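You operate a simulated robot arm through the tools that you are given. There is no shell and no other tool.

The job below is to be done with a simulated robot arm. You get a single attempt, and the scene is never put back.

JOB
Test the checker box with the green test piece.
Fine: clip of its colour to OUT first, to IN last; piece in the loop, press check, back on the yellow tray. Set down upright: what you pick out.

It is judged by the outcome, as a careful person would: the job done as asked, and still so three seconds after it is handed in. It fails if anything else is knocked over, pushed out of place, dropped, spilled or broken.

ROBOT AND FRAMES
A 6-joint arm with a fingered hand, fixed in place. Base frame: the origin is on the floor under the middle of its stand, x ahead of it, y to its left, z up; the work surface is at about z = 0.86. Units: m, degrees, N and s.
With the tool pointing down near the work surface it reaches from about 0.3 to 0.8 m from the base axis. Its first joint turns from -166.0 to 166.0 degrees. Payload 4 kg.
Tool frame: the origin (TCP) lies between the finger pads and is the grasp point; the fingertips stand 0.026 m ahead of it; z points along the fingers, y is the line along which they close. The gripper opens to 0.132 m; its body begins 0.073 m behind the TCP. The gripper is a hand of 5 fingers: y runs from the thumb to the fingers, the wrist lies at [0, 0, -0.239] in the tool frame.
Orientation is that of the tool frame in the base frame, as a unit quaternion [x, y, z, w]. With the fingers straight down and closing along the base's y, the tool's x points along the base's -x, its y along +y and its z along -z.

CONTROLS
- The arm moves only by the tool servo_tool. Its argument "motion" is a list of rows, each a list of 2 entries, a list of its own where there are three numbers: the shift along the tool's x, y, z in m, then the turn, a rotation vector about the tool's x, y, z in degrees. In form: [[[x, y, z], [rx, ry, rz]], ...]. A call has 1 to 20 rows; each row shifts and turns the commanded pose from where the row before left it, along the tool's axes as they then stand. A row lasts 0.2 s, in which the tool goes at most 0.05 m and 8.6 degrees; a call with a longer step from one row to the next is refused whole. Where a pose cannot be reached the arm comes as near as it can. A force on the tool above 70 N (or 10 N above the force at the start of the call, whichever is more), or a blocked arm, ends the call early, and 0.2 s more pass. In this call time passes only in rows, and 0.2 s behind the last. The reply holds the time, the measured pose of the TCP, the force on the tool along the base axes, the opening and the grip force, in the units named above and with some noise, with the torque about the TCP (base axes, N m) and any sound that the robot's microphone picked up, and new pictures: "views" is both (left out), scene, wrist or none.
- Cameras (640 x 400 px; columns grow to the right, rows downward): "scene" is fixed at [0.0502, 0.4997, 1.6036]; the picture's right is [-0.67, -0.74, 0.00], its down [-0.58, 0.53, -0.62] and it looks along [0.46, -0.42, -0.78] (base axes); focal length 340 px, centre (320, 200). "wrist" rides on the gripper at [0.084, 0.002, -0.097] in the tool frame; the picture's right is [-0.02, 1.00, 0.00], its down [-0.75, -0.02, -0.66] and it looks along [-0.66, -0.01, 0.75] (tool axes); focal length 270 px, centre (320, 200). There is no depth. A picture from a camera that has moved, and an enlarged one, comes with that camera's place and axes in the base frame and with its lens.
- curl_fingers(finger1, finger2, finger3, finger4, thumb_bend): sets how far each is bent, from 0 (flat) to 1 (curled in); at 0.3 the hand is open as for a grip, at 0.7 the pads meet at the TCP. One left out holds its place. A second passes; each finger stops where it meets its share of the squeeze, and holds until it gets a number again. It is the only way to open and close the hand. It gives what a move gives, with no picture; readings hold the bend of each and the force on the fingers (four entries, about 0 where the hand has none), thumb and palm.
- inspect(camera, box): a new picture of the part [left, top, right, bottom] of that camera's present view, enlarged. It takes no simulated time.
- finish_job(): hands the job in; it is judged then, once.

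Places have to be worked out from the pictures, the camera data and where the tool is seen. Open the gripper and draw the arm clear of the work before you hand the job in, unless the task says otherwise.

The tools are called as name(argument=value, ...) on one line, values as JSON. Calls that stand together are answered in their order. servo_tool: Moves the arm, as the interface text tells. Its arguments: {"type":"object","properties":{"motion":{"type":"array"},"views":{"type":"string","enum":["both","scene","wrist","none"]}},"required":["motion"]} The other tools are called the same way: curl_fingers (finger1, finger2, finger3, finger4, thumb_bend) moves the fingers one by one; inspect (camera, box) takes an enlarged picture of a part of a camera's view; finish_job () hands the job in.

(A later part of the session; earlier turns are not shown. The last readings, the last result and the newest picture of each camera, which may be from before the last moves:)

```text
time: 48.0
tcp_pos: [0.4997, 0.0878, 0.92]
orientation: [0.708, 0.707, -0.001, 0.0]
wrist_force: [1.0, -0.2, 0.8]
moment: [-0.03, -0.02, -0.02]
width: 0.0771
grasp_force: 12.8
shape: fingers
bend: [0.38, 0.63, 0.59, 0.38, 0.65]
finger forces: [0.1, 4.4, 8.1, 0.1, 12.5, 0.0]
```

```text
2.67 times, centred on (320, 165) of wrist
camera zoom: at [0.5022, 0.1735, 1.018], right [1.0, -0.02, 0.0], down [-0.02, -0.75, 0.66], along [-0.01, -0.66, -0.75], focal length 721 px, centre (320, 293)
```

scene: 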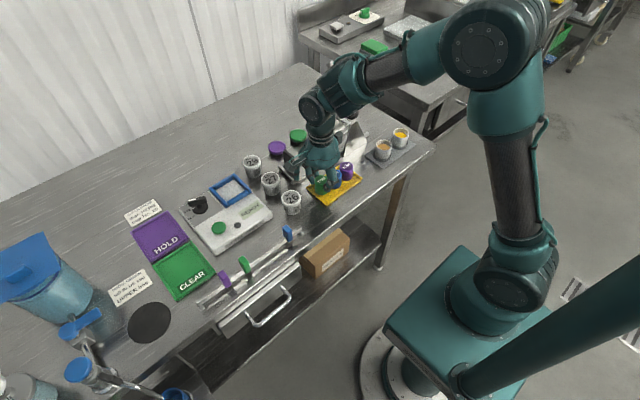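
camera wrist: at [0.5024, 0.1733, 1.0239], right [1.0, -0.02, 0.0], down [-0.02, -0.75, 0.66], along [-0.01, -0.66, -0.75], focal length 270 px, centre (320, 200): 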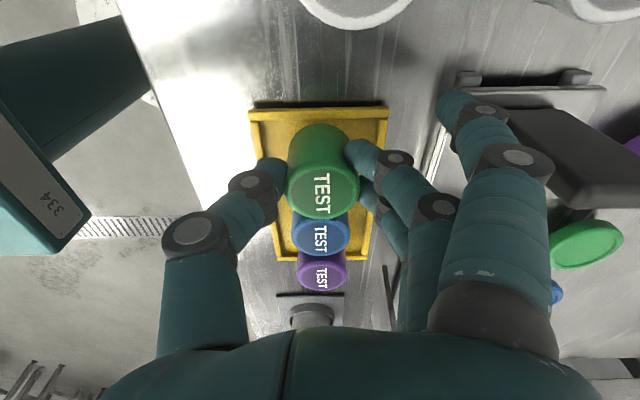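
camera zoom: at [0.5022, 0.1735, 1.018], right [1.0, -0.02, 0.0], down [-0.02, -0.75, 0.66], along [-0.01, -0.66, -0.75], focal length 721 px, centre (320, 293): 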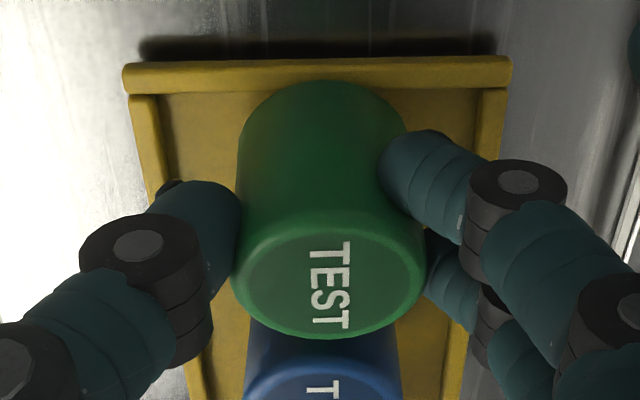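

Gripped again at 13 N. I lift straight up above the other pieces and look at how the piece hangs in the hand.

servo_tool(motion=[[[0, 0, -0.01], [0, 0, 0]], [[0, 0, -0.02], [0, 0, 0]], [[0, 0, -0.03], [0, 0, 0]], [[0, 0, -0.03], [0, 0, 0]]])

inspect(camera="scene", box=[290, 120, 370, 200])

inspect(camera="wrist", box=[220, 90, 420, 250])

```text
time: 49.0
tcp_pos: [0.5016, 0.0879, 1.0122]
orientation: [0.707, 0.707, 0.0, -0.001]
wrist_force: [-0.1, 0.6, -1.3]
moment: [0.02, -0.03, -0.04]
width: 0.0771
grasp_force: 13.1
shape: fingers
bend: [0.38, 0.63, 0.59, 0.38, 0.65]
finger forces: [0.1, 4.5, 8.0, 0.0, 12.5, 0.1]
camera wrist: at [0.5025, 0.1739, 1.1082], right [1.0, -0.02, 0.0], down [-0.02, -0.75, 0.66], along [-0.01, -0.66, -0.75], focal length 270 px, centre (320, 200)
```

scene: 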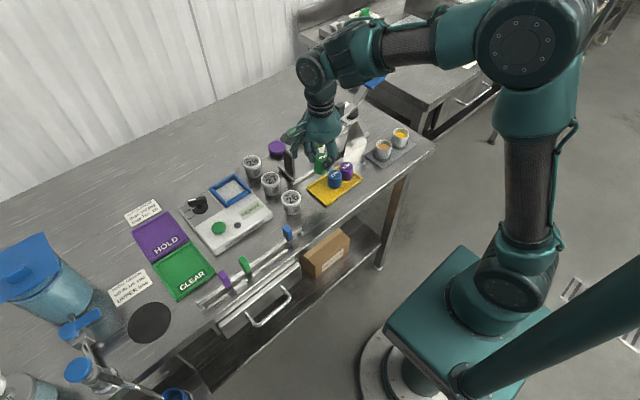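
wrist: 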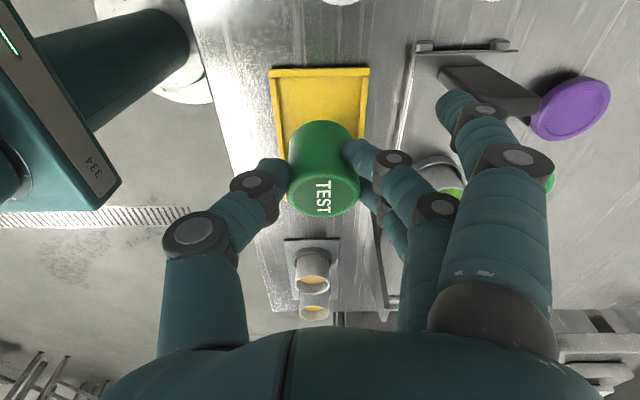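

```text
5.00 times, centred on (330, 160) of scene
camera zoom: at [0.0502, 0.4997, 1.6036], right [-0.67, -0.74, 0.0], down [-0.58, 0.53, -0.62], along [0.46, -0.42, -0.78], focal length 1701 px, centre (270, 400)
```

zoom: 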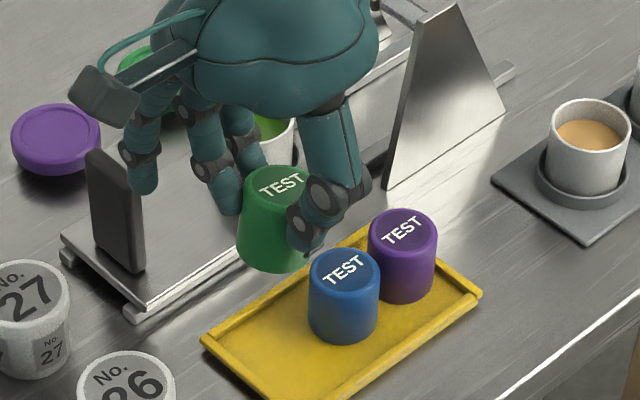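

```text
2.50 times, centred on (320, 170) of wrist
camera zoom: at [0.5025, 0.1739, 1.1082], right [1.0, -0.02, 0.0], down [-0.02, -0.75, 0.66], along [-0.01, -0.66, -0.75], focal length 676 px, centre (320, 275)
```

zoom: 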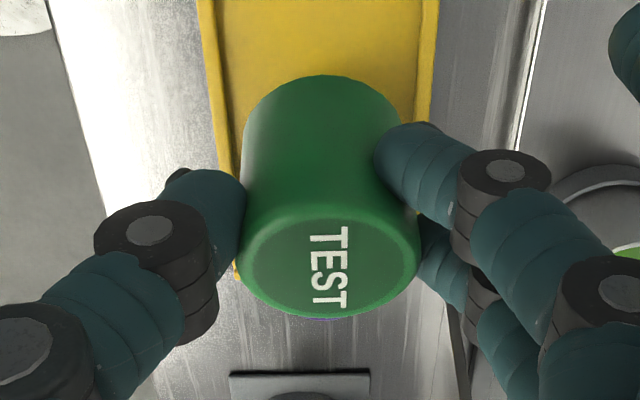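

The piece is tilted about 11° in the hand (top toward −y). I rotate the hand −11° about the tool y axis to bring the piece upright, at this safe height, then re-measure.

servo_tool(motion=[[[0, 0, -0.01], [0, 0, 0]], [[0, 0, 0], [0, -3.7, 0]], [[0, 0, 0], [0, -3.7, 0]], [[0, 0, 0], [0, -3.6, 0]]])

inspect(camera="scene", box=[290, 120, 370, 200])

inspect(camera="wrist", box=[220, 90, 420, 250])

```text
time: 50.0
tcp_pos: [0.5006, 0.0885, 1.0211]
orientation: [0.704, 0.704, -0.067, 0.068]
wrist_force: [-0.2, -0.3, -0.6]
moment: [-0.03, 0.01, 0.04]
width: 0.0771
grasp_force: 12.7
shape: fingers
bend: [0.38, 0.63, 0.59, 0.38, 0.65]
finger forces: [0.0, 4.5, 8.1, 0.1, 12.4, 0.0]
camera wrist: at [0.5022, 0.1901, 1.0999], right [1.0, -0.02, 0.0], down [-0.01, -0.61, 0.79], along [-0.01, -0.79, -0.61], focal length 270 px, centre (320, 200)
```

scene: 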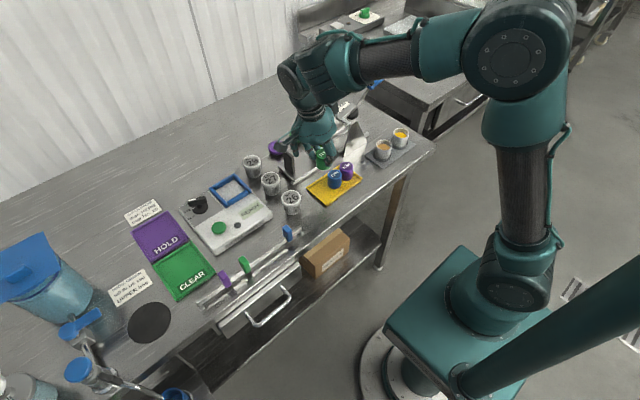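
wrist: 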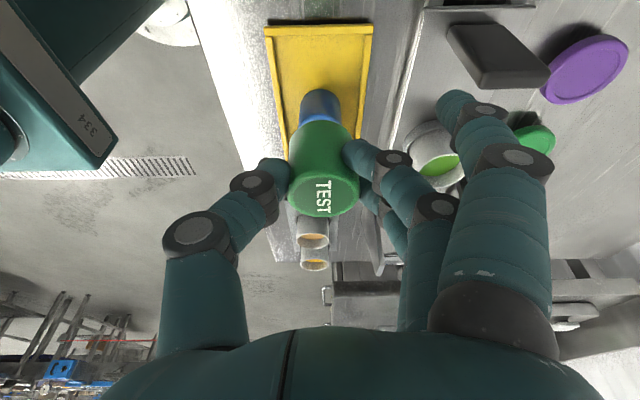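

```text
5.00 times, centred on (330, 160) of scene
camera zoom: at [0.0502, 0.4997, 1.6036], right [-0.67, -0.74, 0.0], down [-0.58, 0.53, -0.62], along [0.46, -0.42, -0.78], focal length 1701 px, centre (270, 400)
```

zoom: 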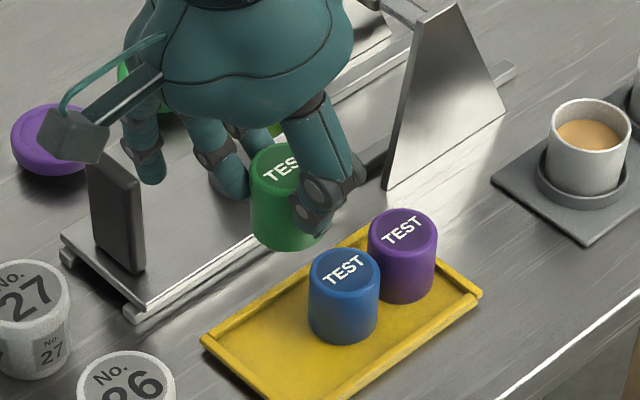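

```text
2.50 times, centred on (320, 170) of wrist
camera zoom: at [0.5022, 0.1901, 1.0999], right [1.0, -0.02, 0.0], down [-0.01, -0.61, 0.79], along [-0.01, -0.79, -0.61], focal length 676 px, centre (320, 275)
```

zoom: 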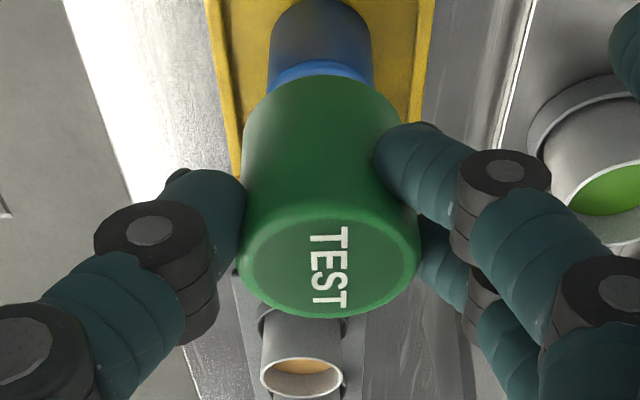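

The piece is now upright within about 2°. I shift +5.5 mm (away from the blue piece) while descending partway, using the rotated tool axes, and check.

servo_tool(motion=[[[0.0054, 0, -0.001], [0, 0, 0]], [[0.0057, 0, 0.0294], [0, 0, 0]], [[0.0047, 0, 0.0245], [0, 0, 0]]])

inspect(camera="scene", box=[300, 140, 370, 205])

inspect(camera="wrist", box=[230, 40, 430, 200])

```text
time: 50.8
tcp_pos: [0.5009, 0.0942, 0.9666]
orientation: [0.703, 0.704, -0.067, 0.068]
wrist_force: [0.6, 0.2, -1.1]
moment: [-0.01, -0.01, -0.01]
width: 0.077
grasp_force: 12.3
shape: fingers
bend: [0.38, 0.63, 0.59, 0.38, 0.65]
finger forces: [0.1, 4.6, 8.1, 0.0, 12.4, 0.0]
camera wrist: at [0.503, 0.1959, 1.0449], right [1.0, -0.02, 0.0], down [-0.02, -0.61, 0.79], along [-0.01, -0.79, -0.61], focal length 270 px, centre (320, 200)
```

scene: 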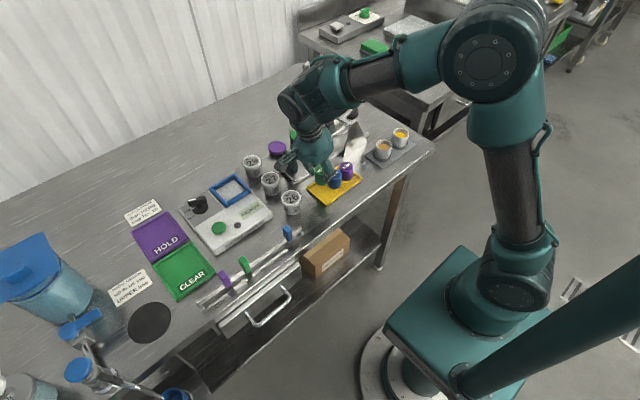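
wrist: 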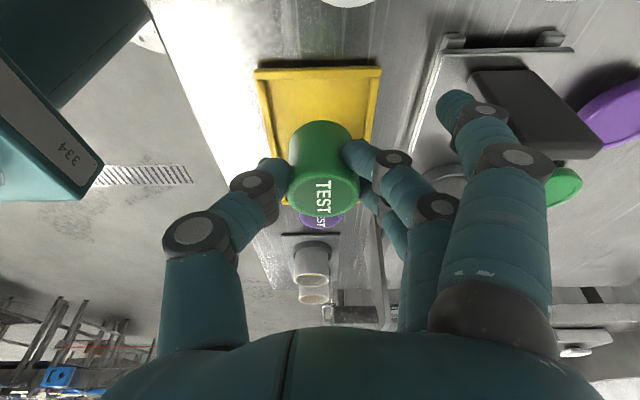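

```text
6.15 times, centred on (335, 172) of scene
camera zoom: at [0.0502, 0.4997, 1.6036], right [-0.67, -0.74, 0.0], down [-0.58, 0.53, -0.62], along [0.46, -0.42, -0.78], focal length 2093 px, centre (228, 369)
```

zoom: 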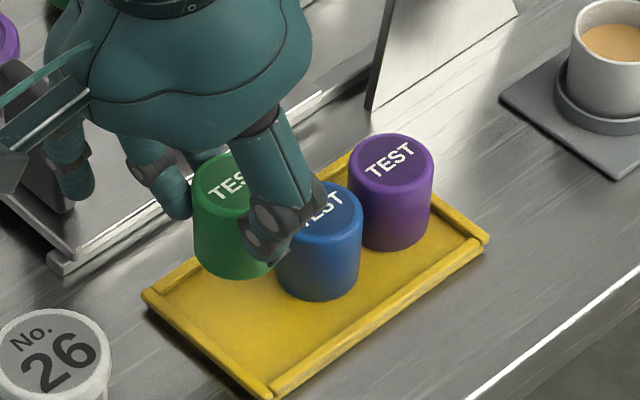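

```text
2.50 times, centred on (330, 120) of wrist
camera zoom: at [0.503, 0.1959, 1.0449], right [1.0, -0.02, 0.0], down [-0.02, -0.61, 0.79], along [-0.01, -0.79, -0.61], focal length 676 px, centre (295, 400)
```

zoom: 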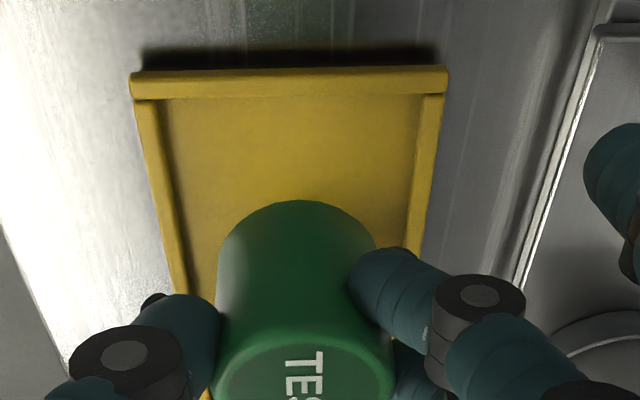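

The piece is upright and estimated at y≈0.0845, i.e. with about 4 mm to the blue piece. I go down another 35 mm to just above the rim height and compare the base edge with the rim directly.

servo_tool(motion=[[[0.0034, 0, 0.0177], [0, 0, 0]], [[0.0032, 0, 0.0167], [0, 0, 0]]])

inspect(camera="scene", box=[300, 140, 370, 205])

inspect(camera="wrist", box=[240, 70, 400, 200])

```text
time: 51.4
tcp_pos: [0.5011, 0.0932, 0.9299]
orientation: [0.704, 0.703, -0.068, 0.067]
wrist_force: [0.6, 0.0, -0.8]
moment: [0.02, 0.03, 0.0]
width: 0.0772
grasp_force: 12.5
shape: fingers
bend: [0.38, 0.64, 0.59, 0.38, 0.65]
finger forces: [0.0, 4.6, 8.1, 0.0, 12.4, 0.1]
camera wrist: at [0.5028, 0.1962, 1.01], right [1.0, -0.02, 0.0], down [-0.02, -0.61, 0.79], along [-0.01, -0.79, -0.61], focal length 270 px, centre (320, 200)
```

scene: 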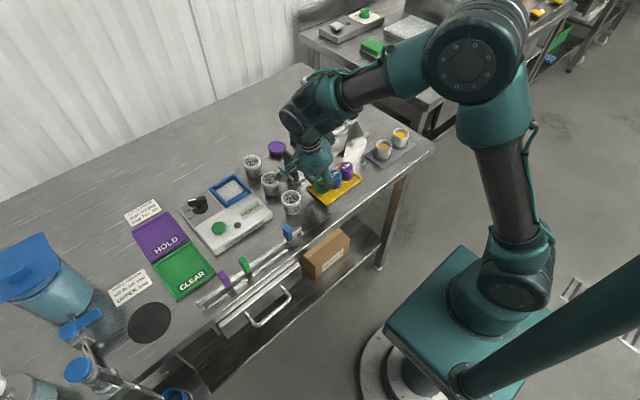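
wrist: 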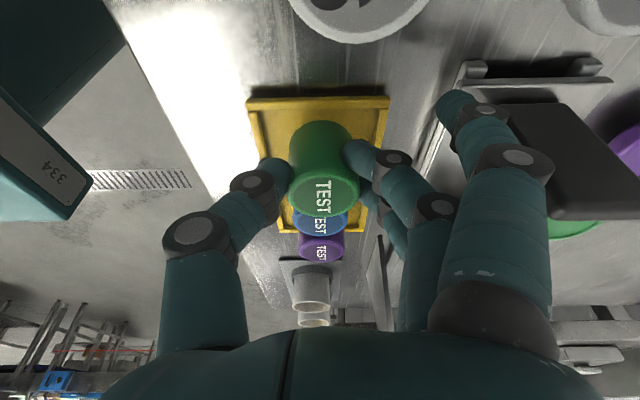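

```text
6.15 times, centred on (335, 172) of scene
camera zoom: at [0.0502, 0.4997, 1.6036], right [-0.67, -0.74, 0.0], down [-0.58, 0.53, -0.62], along [0.46, -0.42, -0.78], focal length 2093 px, centre (228, 369)
```

zoom: 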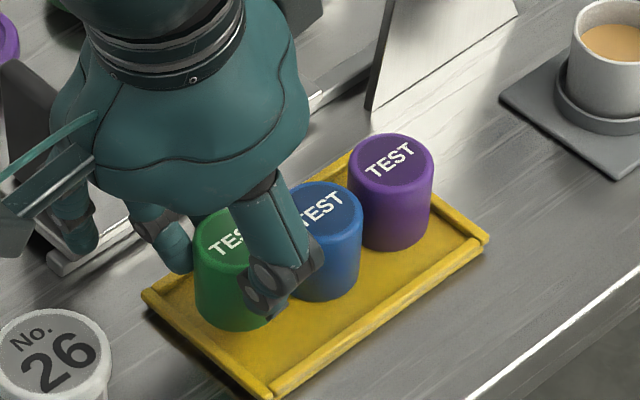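

```text
3.08 times, centred on (320, 135) of wrist
camera zoom: at [0.5028, 0.1962, 1.01], right [1.0, -0.02, 0.0], down [-0.02, -0.61, 0.79], along [-0.01, -0.79, -0.61], focal length 832 px, centre (320, 400)
```

zoom: 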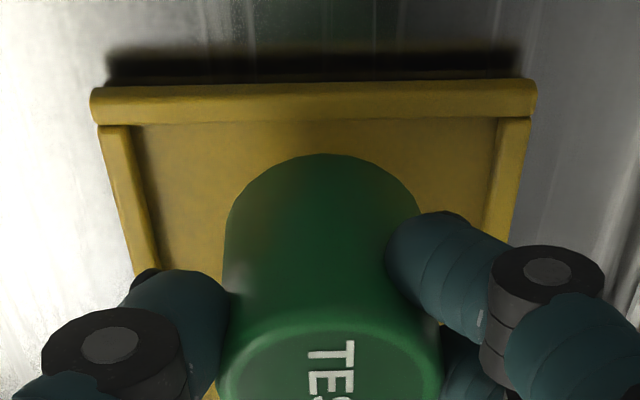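

I need a finer estimate of the base edge relative to the rim, so I zoom in tightly in both cameras before the last centimetre.

inspect(camera="scene", box=[312, 165, 362, 205])

inspect(camera="wrist", box=[270, 85, 370, 150])

```text
10.00 times, centred on (337, 185) of scene
camera zoom: at [0.0502, 0.4997, 1.6036], right [-0.67, -0.74, 0.0], down [-0.58, 0.53, -0.62], along [0.46, -0.42, -0.78], focal length 3402 px, centre (150, 350)
```

zoom: 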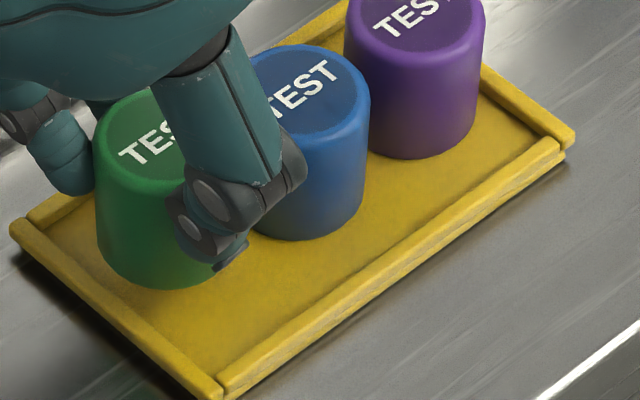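

```text
6.15 times, centred on (320, 118) of wrist
camera zoom: at [0.5028, 0.1962, 1.01], right [1.0, -0.02, 0.0], down [-0.02, -0.61, 0.79], along [-0.01, -0.79, -0.61], focal length 1663 px, centre (320, 708)
```

zoom: 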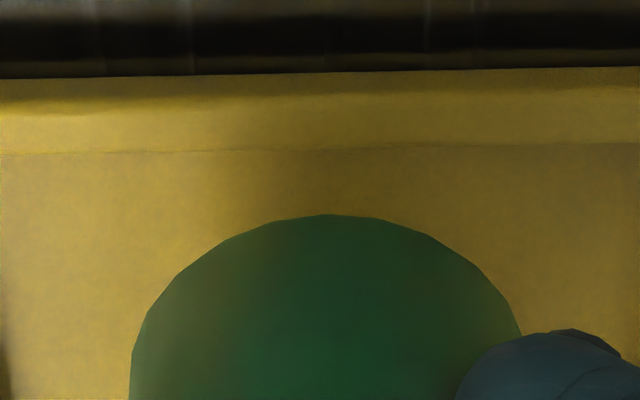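

Cross-checking both cameras: the piece's base is ≈17 mm above the tray floor and ≈4 mm further +y than originally, overlapping the rim by ≈2 mm. I shift −5.5 mm in y, leaving roughly 2.5 mm to the rim and 3 mm to the blue piece.

servo_tool(motion=[[[-0.0027, 0, 0.0005], [0, 0, 0]], [[-0.0027, 0, 0.0005], [0, 0, 0]]])

inspect(camera="scene", box=[312, 165, 362, 205])

inspect(camera="wrist", box=[240, 70, 400, 200])

```text
time: 52.0
tcp_pos: [0.5003, 0.0874, 0.9314]
orientation: [0.704, 0.704, -0.069, 0.067]
wrist_force: [-0.6, 0.4, -0.6]
moment: [0.03, -0.01, -0.01]
width: 0.077
grasp_force: 12.5
shape: fingers
bend: [0.38, 0.64, 0.59, 0.38, 0.65]
finger forces: [0.0, 4.7, 8.0, 0.0, 12.3, 0.1]
camera wrist: at [0.5027, 0.1905, 1.0103], right [1.0, -0.02, 0.0], down [-0.02, -0.61, 0.79], along [-0.01, -0.79, -0.61], focal length 270 px, centre (320, 200)
```

scene: 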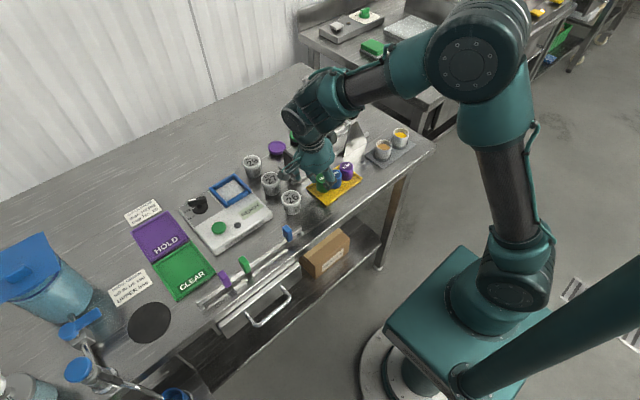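
wrist: 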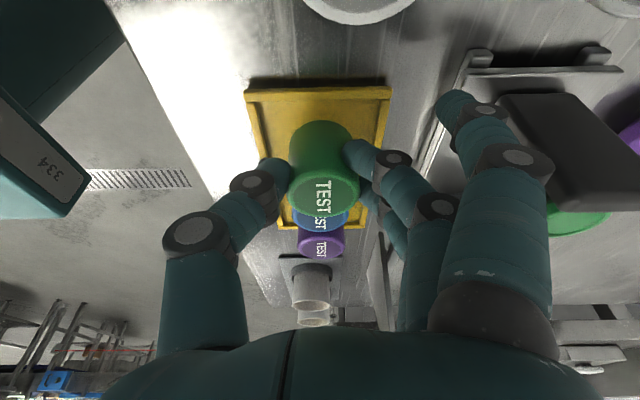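

```text
10.00 times, centred on (337, 185) of scene
camera zoom: at [0.0502, 0.4997, 1.6036], right [-0.67, -0.74, 0.0], down [-0.58, 0.53, -0.62], along [0.46, -0.42, -0.78], focal length 3402 px, centre (150, 350)
```

zoom: 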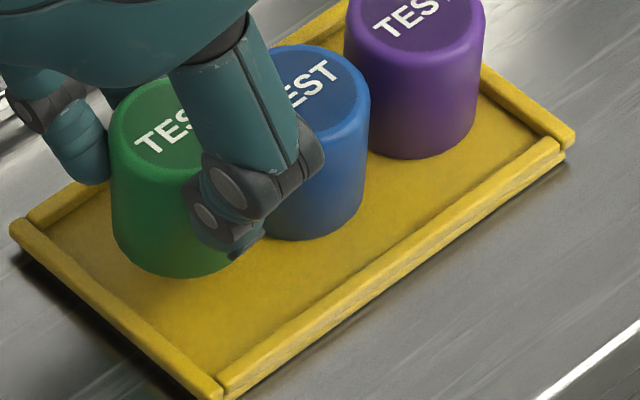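

```text
3.08 times, centred on (320, 135) of wrist
camera zoom: at [0.5027, 0.1905, 1.0103], right [1.0, -0.02, 0.0], down [-0.02, -0.61, 0.79], along [-0.01, -0.79, -0.61], focal length 832 px, centre (320, 400)
```

zoom: 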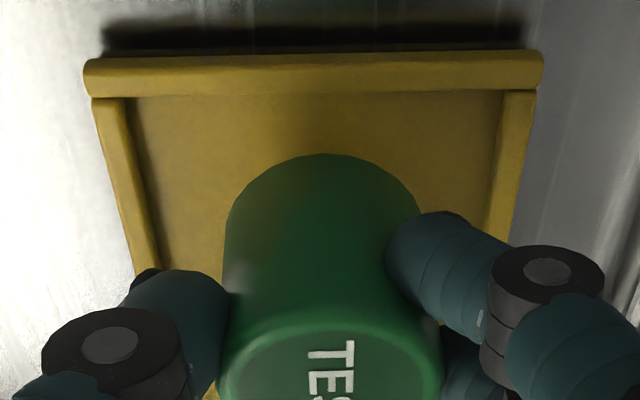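

The gap to the rim is now about 3 mm and to the blue piece about 3 mm. I lower 11 mm and look again.

servo_tool(motion=[[[0.00105, 0, 0.0054], [0, 0, 0]], [[0.00105, 0, 0.0054], [0, 0, 0]]])

inspect(camera="scene", box=[312, 165, 362, 205])

inspect(camera="wrist", box=[240, 70, 400, 200])

```text
time: 52.6
tcp_pos: [0.4996, 0.0886, 0.9194]
orientation: [0.704, 0.704, -0.068, 0.068]
wrist_force: [0.6, -0.4, 0.0]
moment: [0.01, 0.0, 0.01]
width: 0.0769
grasp_force: 12.6
shape: fingers
bend: [0.38, 0.64, 0.59, 0.38, 0.65]
finger forces: [0.0, 4.7, 8.1, 0.0, 12.5, 0.0]
camera wrist: at [0.5026, 0.1904, 0.999], right [1.0, -0.02, 0.0], down [-0.02, -0.61, 0.79], along [-0.01, -0.79, -0.61], focal length 270 px, centre (320, 200)
```

scene: 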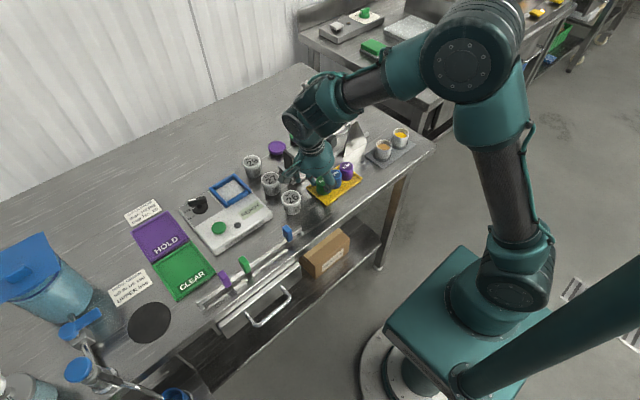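
wrist: 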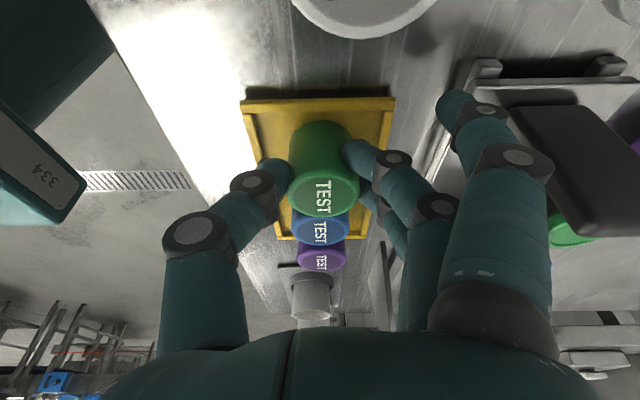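

```text
10.00 times, centred on (337, 185) of scene
camera zoom: at [0.0502, 0.4997, 1.6036], right [-0.67, -0.74, 0.0], down [-0.58, 0.53, -0.62], along [0.46, -0.42, -0.78], focal length 3402 px, centre (150, 350)
```

zoom: 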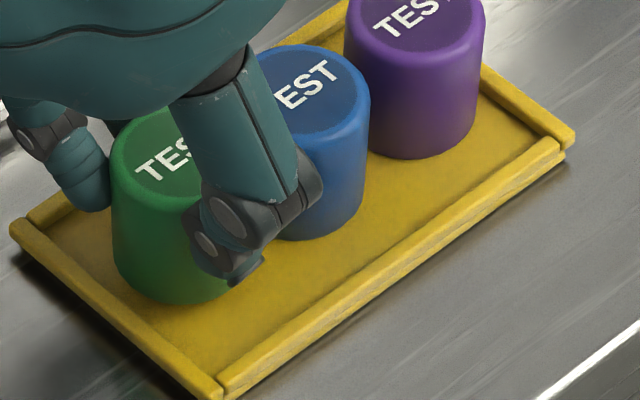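

```text
3.08 times, centred on (320, 135) of wrist
camera zoom: at [0.5026, 0.1904, 0.999], right [1.0, -0.02, 0.0], down [-0.02, -0.61, 0.79], along [-0.01, -0.79, -0.61], focal length 832 px, centre (320, 400)
```

zoom: 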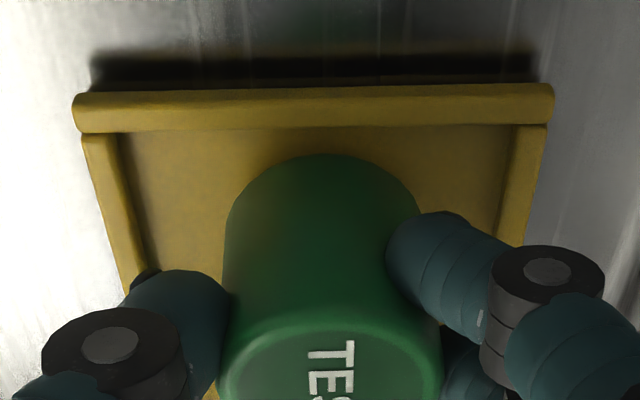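

The base is now inside the rim with several millimetres of clearance and matches the original spot in the scene view. I lower in 2 mm steps until contact.

servo_tool(motion=[[[0.0004, 0, 0.002], [0, 0, 0]], [[0.0004, 0, 0.002], [0, 0, 0]]], views="none")

servo_tool(motion=[[[0.0003, 0, 0.0015], [0, 0, 0]]], views="none")

```text
time: 53.2
tcp_pos: [0.4996, 0.0885, 0.9172]
orientation: [0.703, 0.704, -0.068, 0.068]
wrist_force: [-0.3, -0.5, -0.7]
moment: [-0.01, -0.02, -0.02]
width: 0.0773
grasp_force: 12.4
shape: fingers
bend: [0.38, 0.64, 0.59, 0.38, 0.65]
finger forces: [0.1, 4.7, 8.2, 0.0, 12.6, 0.0]
```

```text
time: 53.6
tcp_pos: [0.5007, 0.0878, 0.9158]
orientation: [0.704, 0.704, -0.067, 0.069]
wrist_force: [-0.4, 1.3, 6.5]
moment: [-0.02, -0.02, 0.01]
width: 0.0774
grasp_force: 13.3
shape: fingers
bend: [0.38, 0.64, 0.6, 0.38, 0.65]
finger forces: [0.0, 5.0, 8.5, 0.0, 13.6, 0.1]
```

Contact with the floor (6.5 N). I check the attitude before releasing.

inspect(camera="scene", box=[312, 165, 362, 205])

inspect(camera="wrist", box=[240, 70, 400, 200])

```text
10.00 times, centred on (337, 185) of scene
camera zoom: at [0.0502, 0.4997, 1.6036], right [-0.67, -0.74, 0.0], down [-0.58, 0.53, -0.62], along [0.46, -0.42, -0.78], focal length 3402 px, centre (150, 350)
```

zoom: 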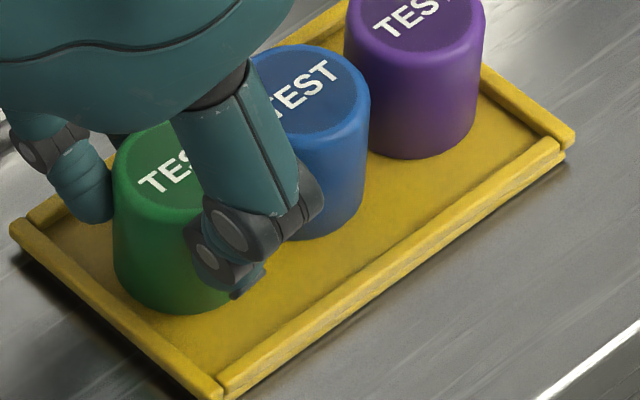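

```text
3.08 times, centred on (320, 135) of wrist
camera zoom: at [0.5024, 0.1901, 0.9939], right [1.0, -0.02, 0.01], down [-0.02, -0.61, 0.79], along [-0.01, -0.79, -0.61], focal length 832 px, centre (320, 400)
```

zoom: 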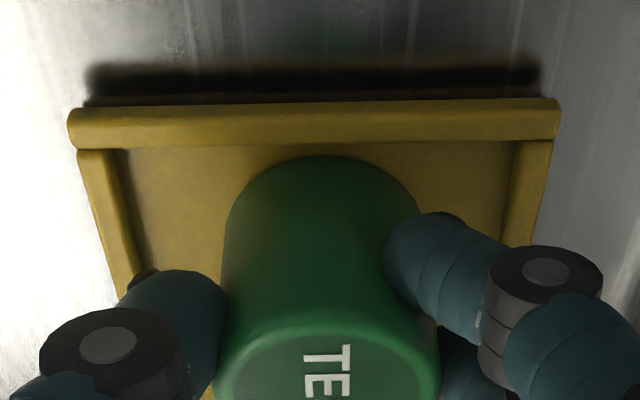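

The piece looks upright and well inside the rim. I open the three fingers a little to release it.

curl_fingers(finger2=0.55, finger3=0.52, thumb_bend=0.56)

inspect(camera="scene", box=[312, 165, 362, 205])

inspect(camera="wrist", box=[240, 70, 400, 230])

```text
time: 54.6
tcp_pos: [0.5011, 0.0884, 0.9158]
orientation: [0.704, 0.704, -0.067, 0.067]
wrist_force: [0.3, -0.3, -0.1]
moment: [0.01, 0.01, -0.02]
width: 0.0843
grasp_force: 0.1
shape: fingers
bend: [0.38, 0.55, 0.52, 0.38, 0.56]
finger forces: [0.0, 0.0, 0.0, 0.0, 0.0, 0.0]
```

```text
10.00 times, centred on (337, 185) of scene
camera zoom: at [0.0502, 0.4997, 1.6036], right [-0.67, -0.74, 0.0], down [-0.58, 0.53, -0.62], along [0.46, -0.42, -0.78], focal length 3402 px, centre (150, 350)
```

zoom: 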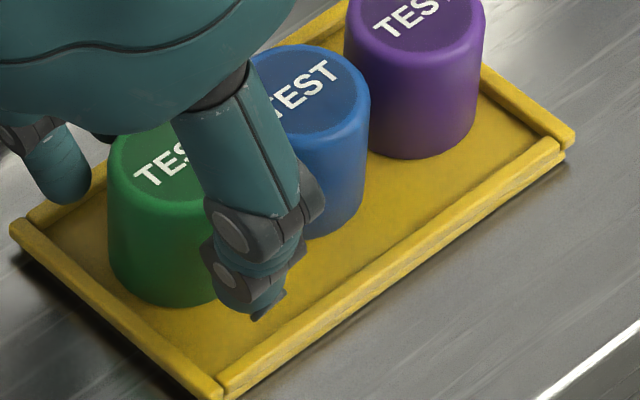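

```text
2.50 times, centred on (320, 150) of wrist
camera zoom: at [0.5022, 0.1901, 0.9935], right [1.0, -0.02, 0.0], down [-0.02, -0.61, 0.79], along [-0.01, -0.79, -0.61], focal length 676 px, centre (320, 325)
```

zoom: 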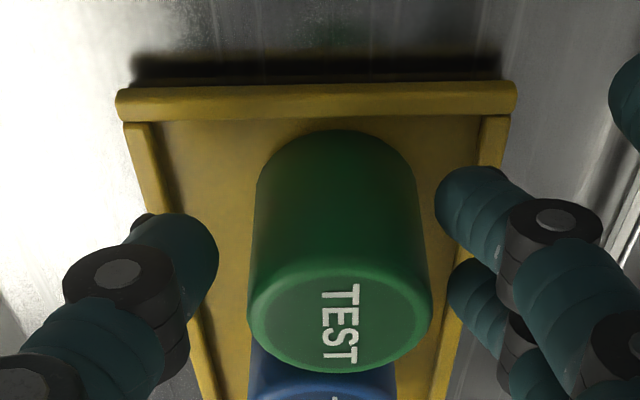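

The piece stands free. I raise the hand straight up and away, then inspect.

servo_tool(motion=[[[-0.0019, 0, -0.0098], [0, 0, 0]], [[-0.0038, 0, -0.0196], [0, 0, 0]], [[-0.0057, 0, -0.0294], [0, 0, 0]], [[-0.0057, 0, -0.0294], [0, 0, 0]], [[-0.0067, 0, -0.0344], [0, 0, 0]]])

inspect(camera="scene", box=[302, 155, 372, 210])

inspect(camera="wrist", box=[220, 0, 420, 150])

```text
time: 55.8
tcp_pos: [0.5009, 0.0888, 1.0397]
orientation: [0.704, 0.704, -0.067, 0.068]
wrist_force: [0.3, 0.5, -0.3]
moment: [0.0, -0.03, -0.02]
width: 0.0843
grasp_force: 0.0
shape: fingers
bend: [0.38, 0.55, 0.52, 0.38, 0.56]
finger forces: [0.1, 0.0, 0.0, 0.0, 0.0, 0.1]
camera wrist: at [0.5025, 0.1907, 1.1179], right [1.0, -0.02, 0.0], down [-0.02, -0.61, 0.79], along [-0.01, -0.79, -0.61], focal length 270 px, centre (320, 200)
```

scene: 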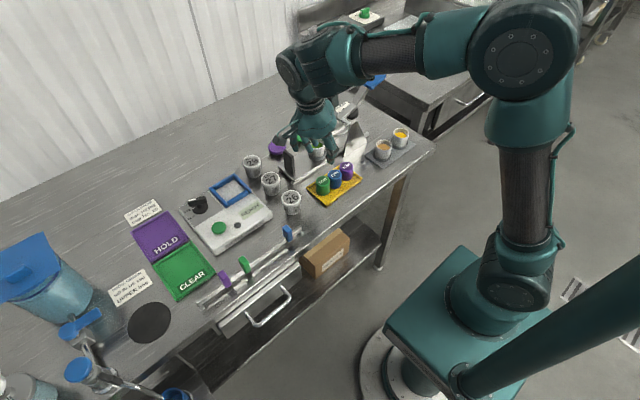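
wrist: 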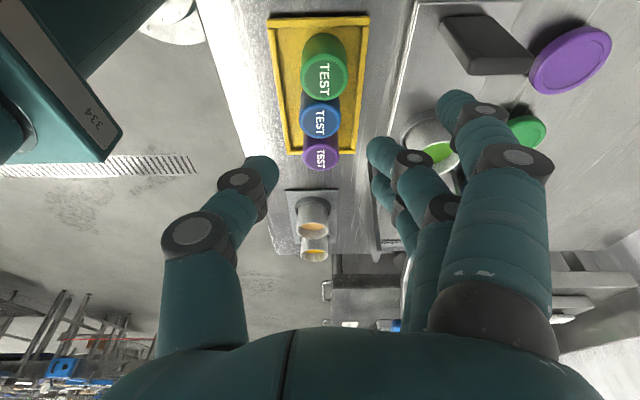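

```text
7.27 times, centred on (337, 182) of scene
camera zoom: at [0.0502, 0.4997, 1.6036], right [-0.67, -0.74, 0.0], down [-0.58, 0.53, -0.62], along [0.46, -0.42, -0.78], focal length 2474 px, centre (196, 327)
```

zoom: 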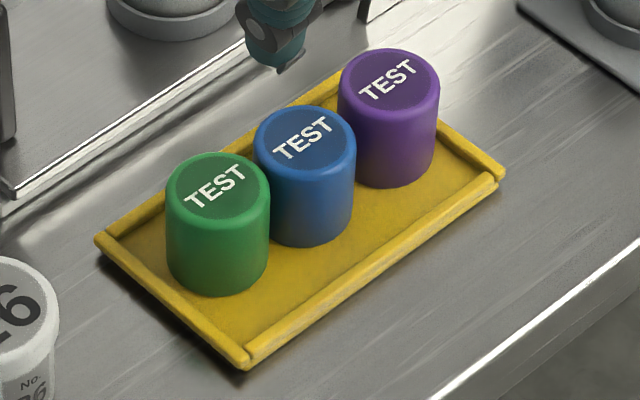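

```text
2.67 times, centred on (320, 75) of wrist
camera zoom: at [0.5025, 0.1907, 1.1179], right [1.0, -0.02, 0.0], down [-0.02, -0.61, 0.79], along [-0.01, -0.79, -0.61], focal length 721 px, centre (320, 533)
```

zoom: 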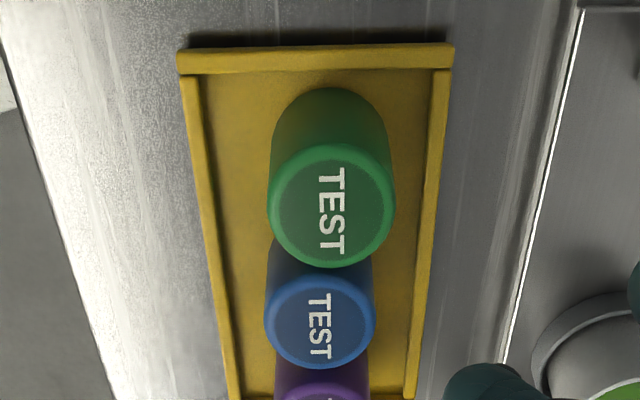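

The green piece stands upright on the yellow tray beside the untouched blue and purple ones, and the box shows READY. Last step: the clip back to IN. I rise, undo the hand tilt and reshape the pointer.

servo_tool(motion=[[[-0.0057, 0, -0.0294], [0, 0, 0]], [[-0.0057, 0, -0.0294], [0, 0, 0]], [[0, 0, 0], [0, 3.7, 0]], [[0, 0, 0], [0, 3.7, 0]], [[0, 0, 0], [0, 3.6, 0]]], views="none")

curl_fingers(finger1=0.3, finger2=1.0, finger3=1.0, finger4=1.0, thumb_bend=0.2)

servo_tool(motion=[[[0.0355, -0.017, 0], [0, 0, 0]], [[0.0355, -0.017, 0], [0, 0, 0]], [[0.0355, -0.017, 0], [0, 0, 0]], [[0.0355, -0.017, 0], [0, 0, 0]], [[0.0355, -0.017, 0], [0, 0, 0]], [[0.0355, -0.017, 0], [0, 0, 0]], [[0.0355, -0.017, 0], [0, 0, 0]], [[0.0355, -0.017, 0], [0, 0, 0]]])

inspect(camera="wrist", box=[340, 0, 640, 180])

inspect(camera="scene", box=[190, 200, 320, 310])

```text
time: 57.0
tcp_pos: [0.4999, 0.0873, 1.1003]
orientation: [0.707, 0.707, 0.001, -0.001]
wrist_force: [0.1, 0.0, 0.3]
moment: [0.02, 0.03, 0.01]
width: 0.0842
grasp_force: 0.0
shape: fingers
bend: [0.38, 0.55, 0.52, 0.38, 0.56]
finger forces: [0.0, 0.0, 0.1, 0.0, 0.0, 0.0]
```

```text
time: 58.0
tcp_pos: [0.5015, 0.0882, 1.1002]
orientation: [0.707, 0.707, 0.0, 0.0]
wrist_force: [0.1, 0.0, -0.5]
moment: [-0.02, 0.0, 0.0]
width: 0.1473
grasp_force: 0.1
shape: fingers
bend: [0.3, 1.0, 1.0, 1.0, 0.21]
finger forces: [0.0, 0.0, 0.1, 0.0, 0.1, 0.0]
```

```text
time: 59.8
tcp_pos: [0.3645, 0.3724, 1.0995]
orientation: [0.708, 0.707, 0.0, 0.0]
wrist_force: [0.0, -0.9, -0.2]
moment: [-0.01, 0.02, -0.03]
width: 0.147
grasp_force: 0.0
shape: fingers
bend: [0.3, 1.0, 1.0, 1.0, 0.21]
finger forces: [0.0, 0.0, 0.0, 0.0, 0.1, 0.0]
camera wrist: at [0.3659, 0.4582, 1.1966], right [1.0, -0.02, 0.0], down [-0.02, -0.75, 0.66], along [-0.01, -0.66, -0.75], focal length 270 px, centre (320, 200)
```

scene: 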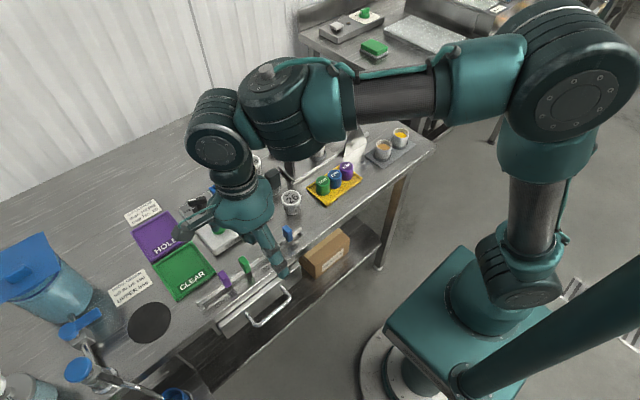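
wrist: 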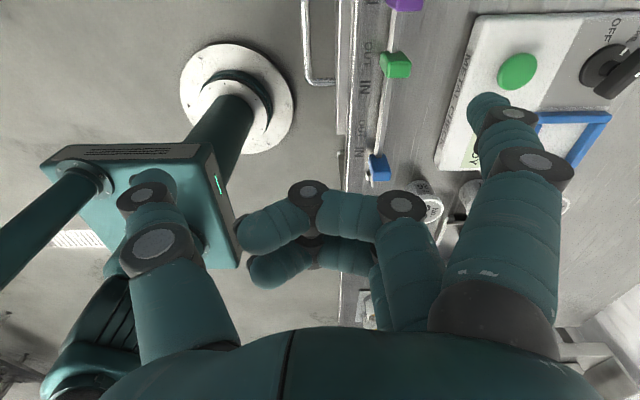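

```text
2.13 times, centred on (490, 90) of wrist
camera zoom: at [0.3659, 0.4582, 1.1966], right [1.0, -0.02, 0.0], down [-0.02, -0.75, 0.66], along [-0.01, -0.66, -0.75], focal length 577 px, centre (-43, 435)
```

zoom: 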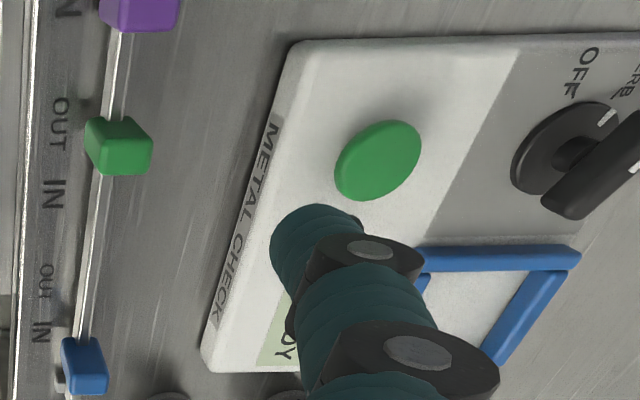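

```text
3.64 times, centred on (255, 255) of scene
camera zoom: at [0.0502, 0.4997, 1.6036], right [-0.67, -0.74, 0.0], down [-0.58, 0.53, -0.62], along [0.46, -0.42, -0.78], focal length 1237 px, centre (556, 0)
```

zoom: 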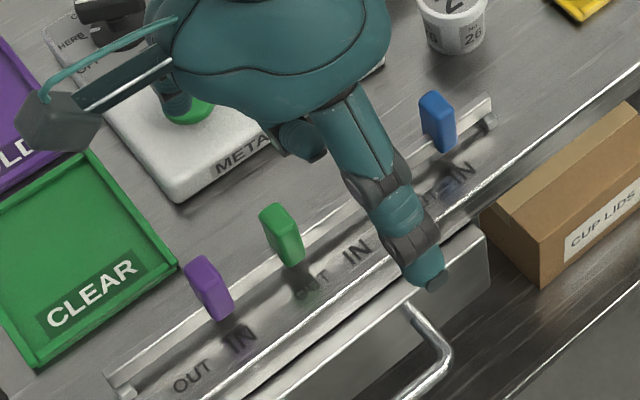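

The finger should come down at y≈0.407, midway in the gap between the green clip (face at 0.388) and the purple clip (face at 0.426). I descend to just above the clip tops and verify.

servo_tool(motion=[[[0, 0, 0.045], [0, 0, 0]], [[0, 0, 0.045], [0, 0, 0]], [[0, 0, 0.037], [0, 0, 0]]])

inspect(camera="wrist", box=[360, 0, 600, 160])

inspect(camera="scene", box=[190, 220, 310, 310])

```text
time: 60.6
tcp_pos: [0.3647, 0.3733, 0.9717]
orientation: [0.707, 0.708, 0.0, -0.001]
wrist_force: [-0.2, -0.4, -0.1]
moment: [-0.04, -0.02, -0.03]
width: 0.1474
grasp_force: 0.1
shape: fingers
bend: [0.3, 1.0, 1.0, 1.0, 0.2]
finger forces: [0.0, 0.1, 0.0, 0.1, 0.1, 0.1]
camera wrist: at [0.3665, 0.4577, 1.0695], right [1.0, -0.02, 0.0], down [-0.02, -0.75, 0.66], along [-0.01, -0.66, -0.75], focal length 270 px, centre (320, 200)
```

scene: 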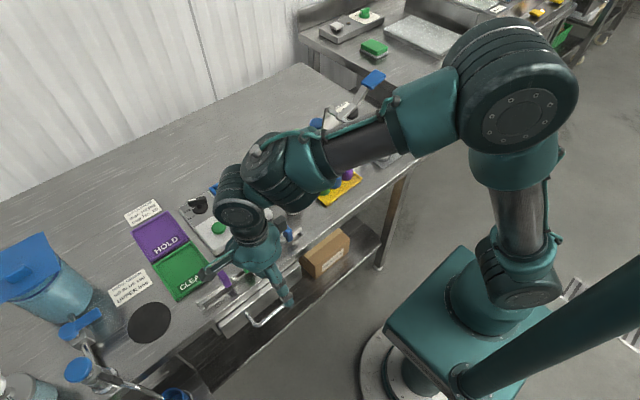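
wrist: 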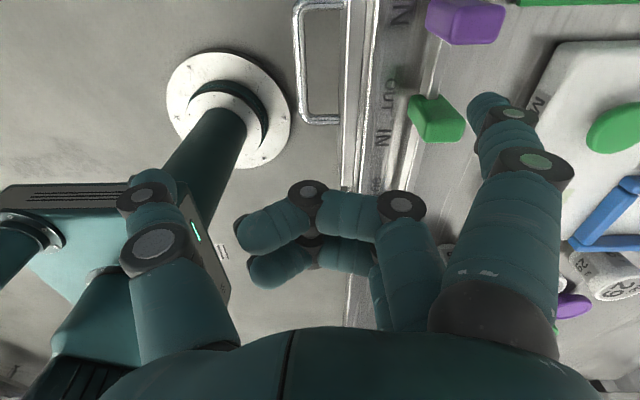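

```text
2.50 times, centred on (480, 80) of wrist
camera zoom: at [0.3665, 0.4577, 1.0695], right [1.0, -0.02, 0.0], down [-0.02, -0.75, 0.66], along [-0.01, -0.66, -0.75], focal length 676 px, centre (-80, 500)
```

zoom: 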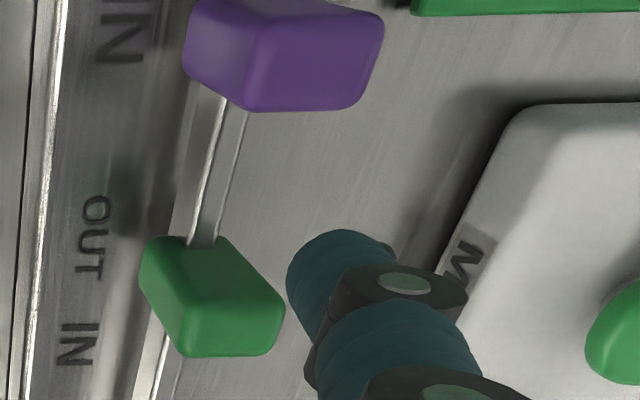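

```text
4.44 times, centred on (250, 265) of scene
camera zoom: at [0.0502, 0.4997, 1.6036], right [-0.67, -0.74, 0.0], down [-0.58, 0.53, -0.62], along [0.46, -0.42, -0.78], focal length 1512 px, centre (631, -89)
```

zoom: 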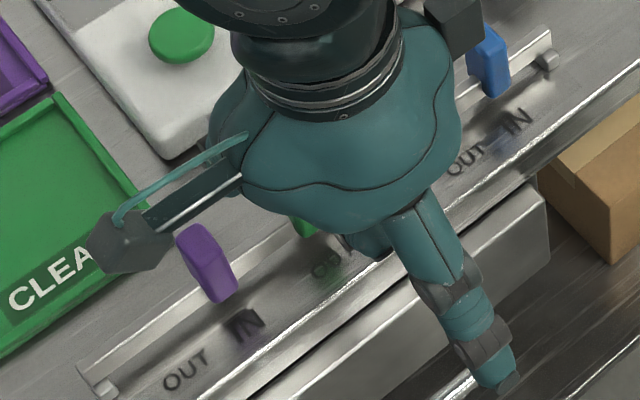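

Verified: the fingertip is at y≈0.407, centred in the gap. I lower it to push height (tip ≈2 cm below the clip tops).

servo_tool(motion=[[[0, 0, 0.023], [0, 0, 0]], [[0, 0, 0.0225], [0, 0, 0]]], views="wrist")

inspect(camera="wrist", box=[360, 0, 600, 160])

```text
time: 61.2
tcp_pos: [0.3651, 0.3731, 0.926]
orientation: [0.707, 0.707, 0.0, 0.0]
wrist_force: [-0.1, 0.4, -0.3]
moment: [-0.01, 0.0, 0.02]
width: 0.147
grasp_force: 0.0
shape: fingers
bend: [0.3, 1.0, 1.0, 1.0, 0.2]
finger forces: [0.0, 0.0, 0.0, 0.0, 0.0, 0.0]
camera wrist: at [0.3664, 0.4577, 1.0233], right [1.0, -0.02, 0.0], down [-0.02, -0.75, 0.66], along [-0.01, -0.66, -0.75], focal length 270 px, centre (320, 200)
```

wrist: 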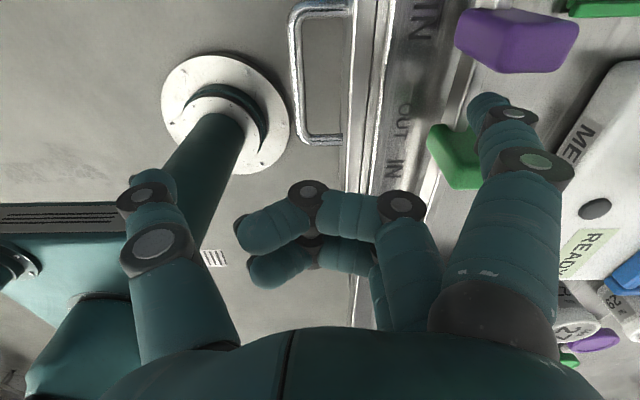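

```text
2.50 times, centred on (480, 80) of wrist
camera zoom: at [0.3664, 0.4577, 1.0233], right [1.0, -0.02, 0.0], down [-0.02, -0.75, 0.66], along [-0.01, -0.66, -0.75], focal length 676 px, centre (-80, 500)
```

zoom: 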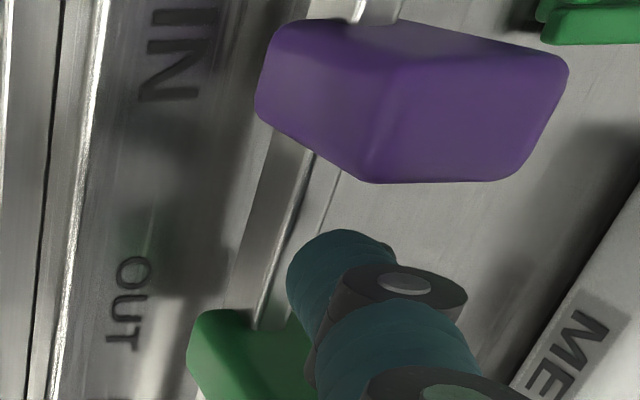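

Finger is in the gap without contact. I push −y: first 30 mm in small steps, then check.

servo_tool(motion=[[[-0.005, 0, 0], [0, 0, 0]], [[-0.005, 0, 0], [0, 0, 0]], [[-0.005, 0, 0], [0, 0, 0]], [[-0.005, 0, 0], [0, 0, 0]], [[-0.005, 0, 0], [0, 0, 0]], [[-0.005, 0, 0], [0, 0, 0]]])

inspect(camera="wrist", box=[320, 0, 600, 190])

inspect(camera="scene", box=[190, 220, 310, 310])

```text
time: 62.6
tcp_pos: [0.3654, 0.341, 0.9267]
orientation: [0.707, 0.708, 0.0, 0.0]
wrist_force: [0.0, 0.8, 0.2]
moment: [0.03, -0.02, 0.02]
width: 0.1469
grasp_force: 0.1
shape: fingers
bend: [0.3, 1.0, 1.0, 1.0, 0.2]
finger forces: [0.2, 0.1, 0.0, 0.1, 0.1, 0.1]
camera wrist: at [0.3671, 0.4269, 1.0236], right [1.0, -0.02, 0.0], down [-0.02, -0.75, 0.66], along [-0.01, -0.66, -0.75], focal length 270 px, centre (320, 200)
```

scene: 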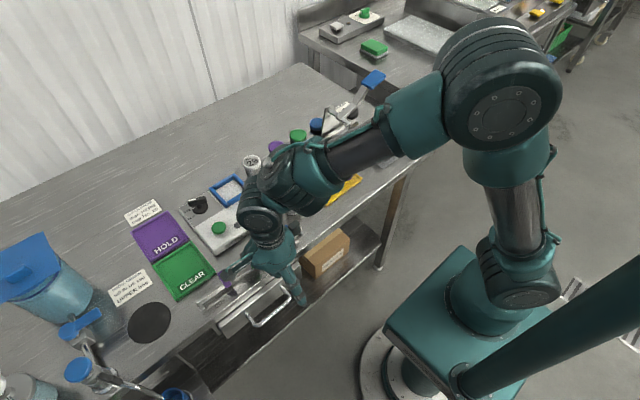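
wrist: 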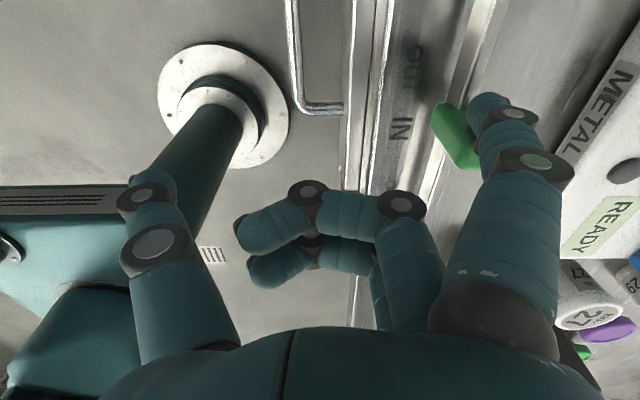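

```text
2.11 times, centred on (460, 95) of wrist
camera zoom: at [0.3671, 0.4269, 1.0236], right [1.0, -0.02, 0.0], down [-0.02, -0.75, 0.66], along [-0.01, -0.66, -0.75], focal length 569 px, centre (25, 421)
```

zoom: 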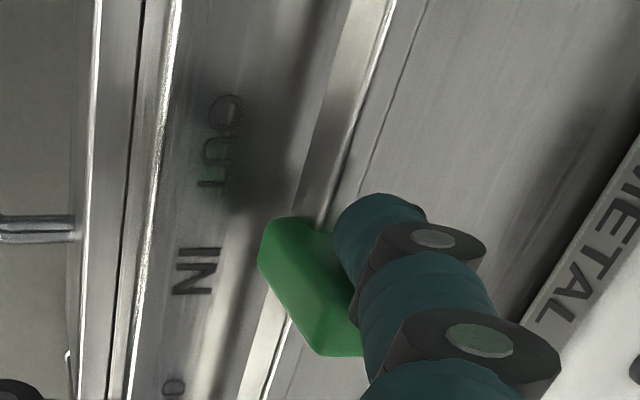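

```text
4.44 times, centred on (250, 265) of scene
camera zoom: at [0.0502, 0.4997, 1.6036], right [-0.67, -0.74, 0.0], down [-0.58, 0.53, -0.62], along [0.46, -0.42, -0.78], focal length 1512 px, centre (631, -89)
```

zoom: 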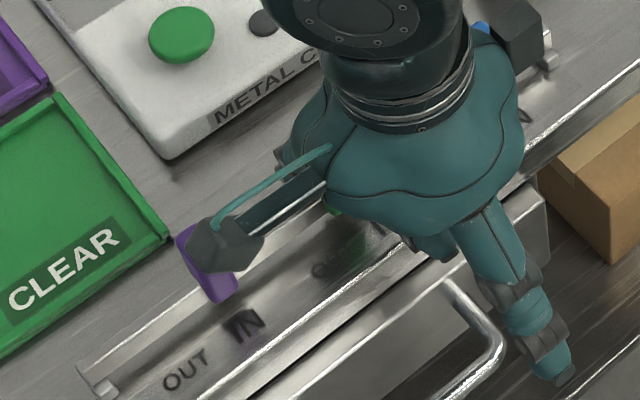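

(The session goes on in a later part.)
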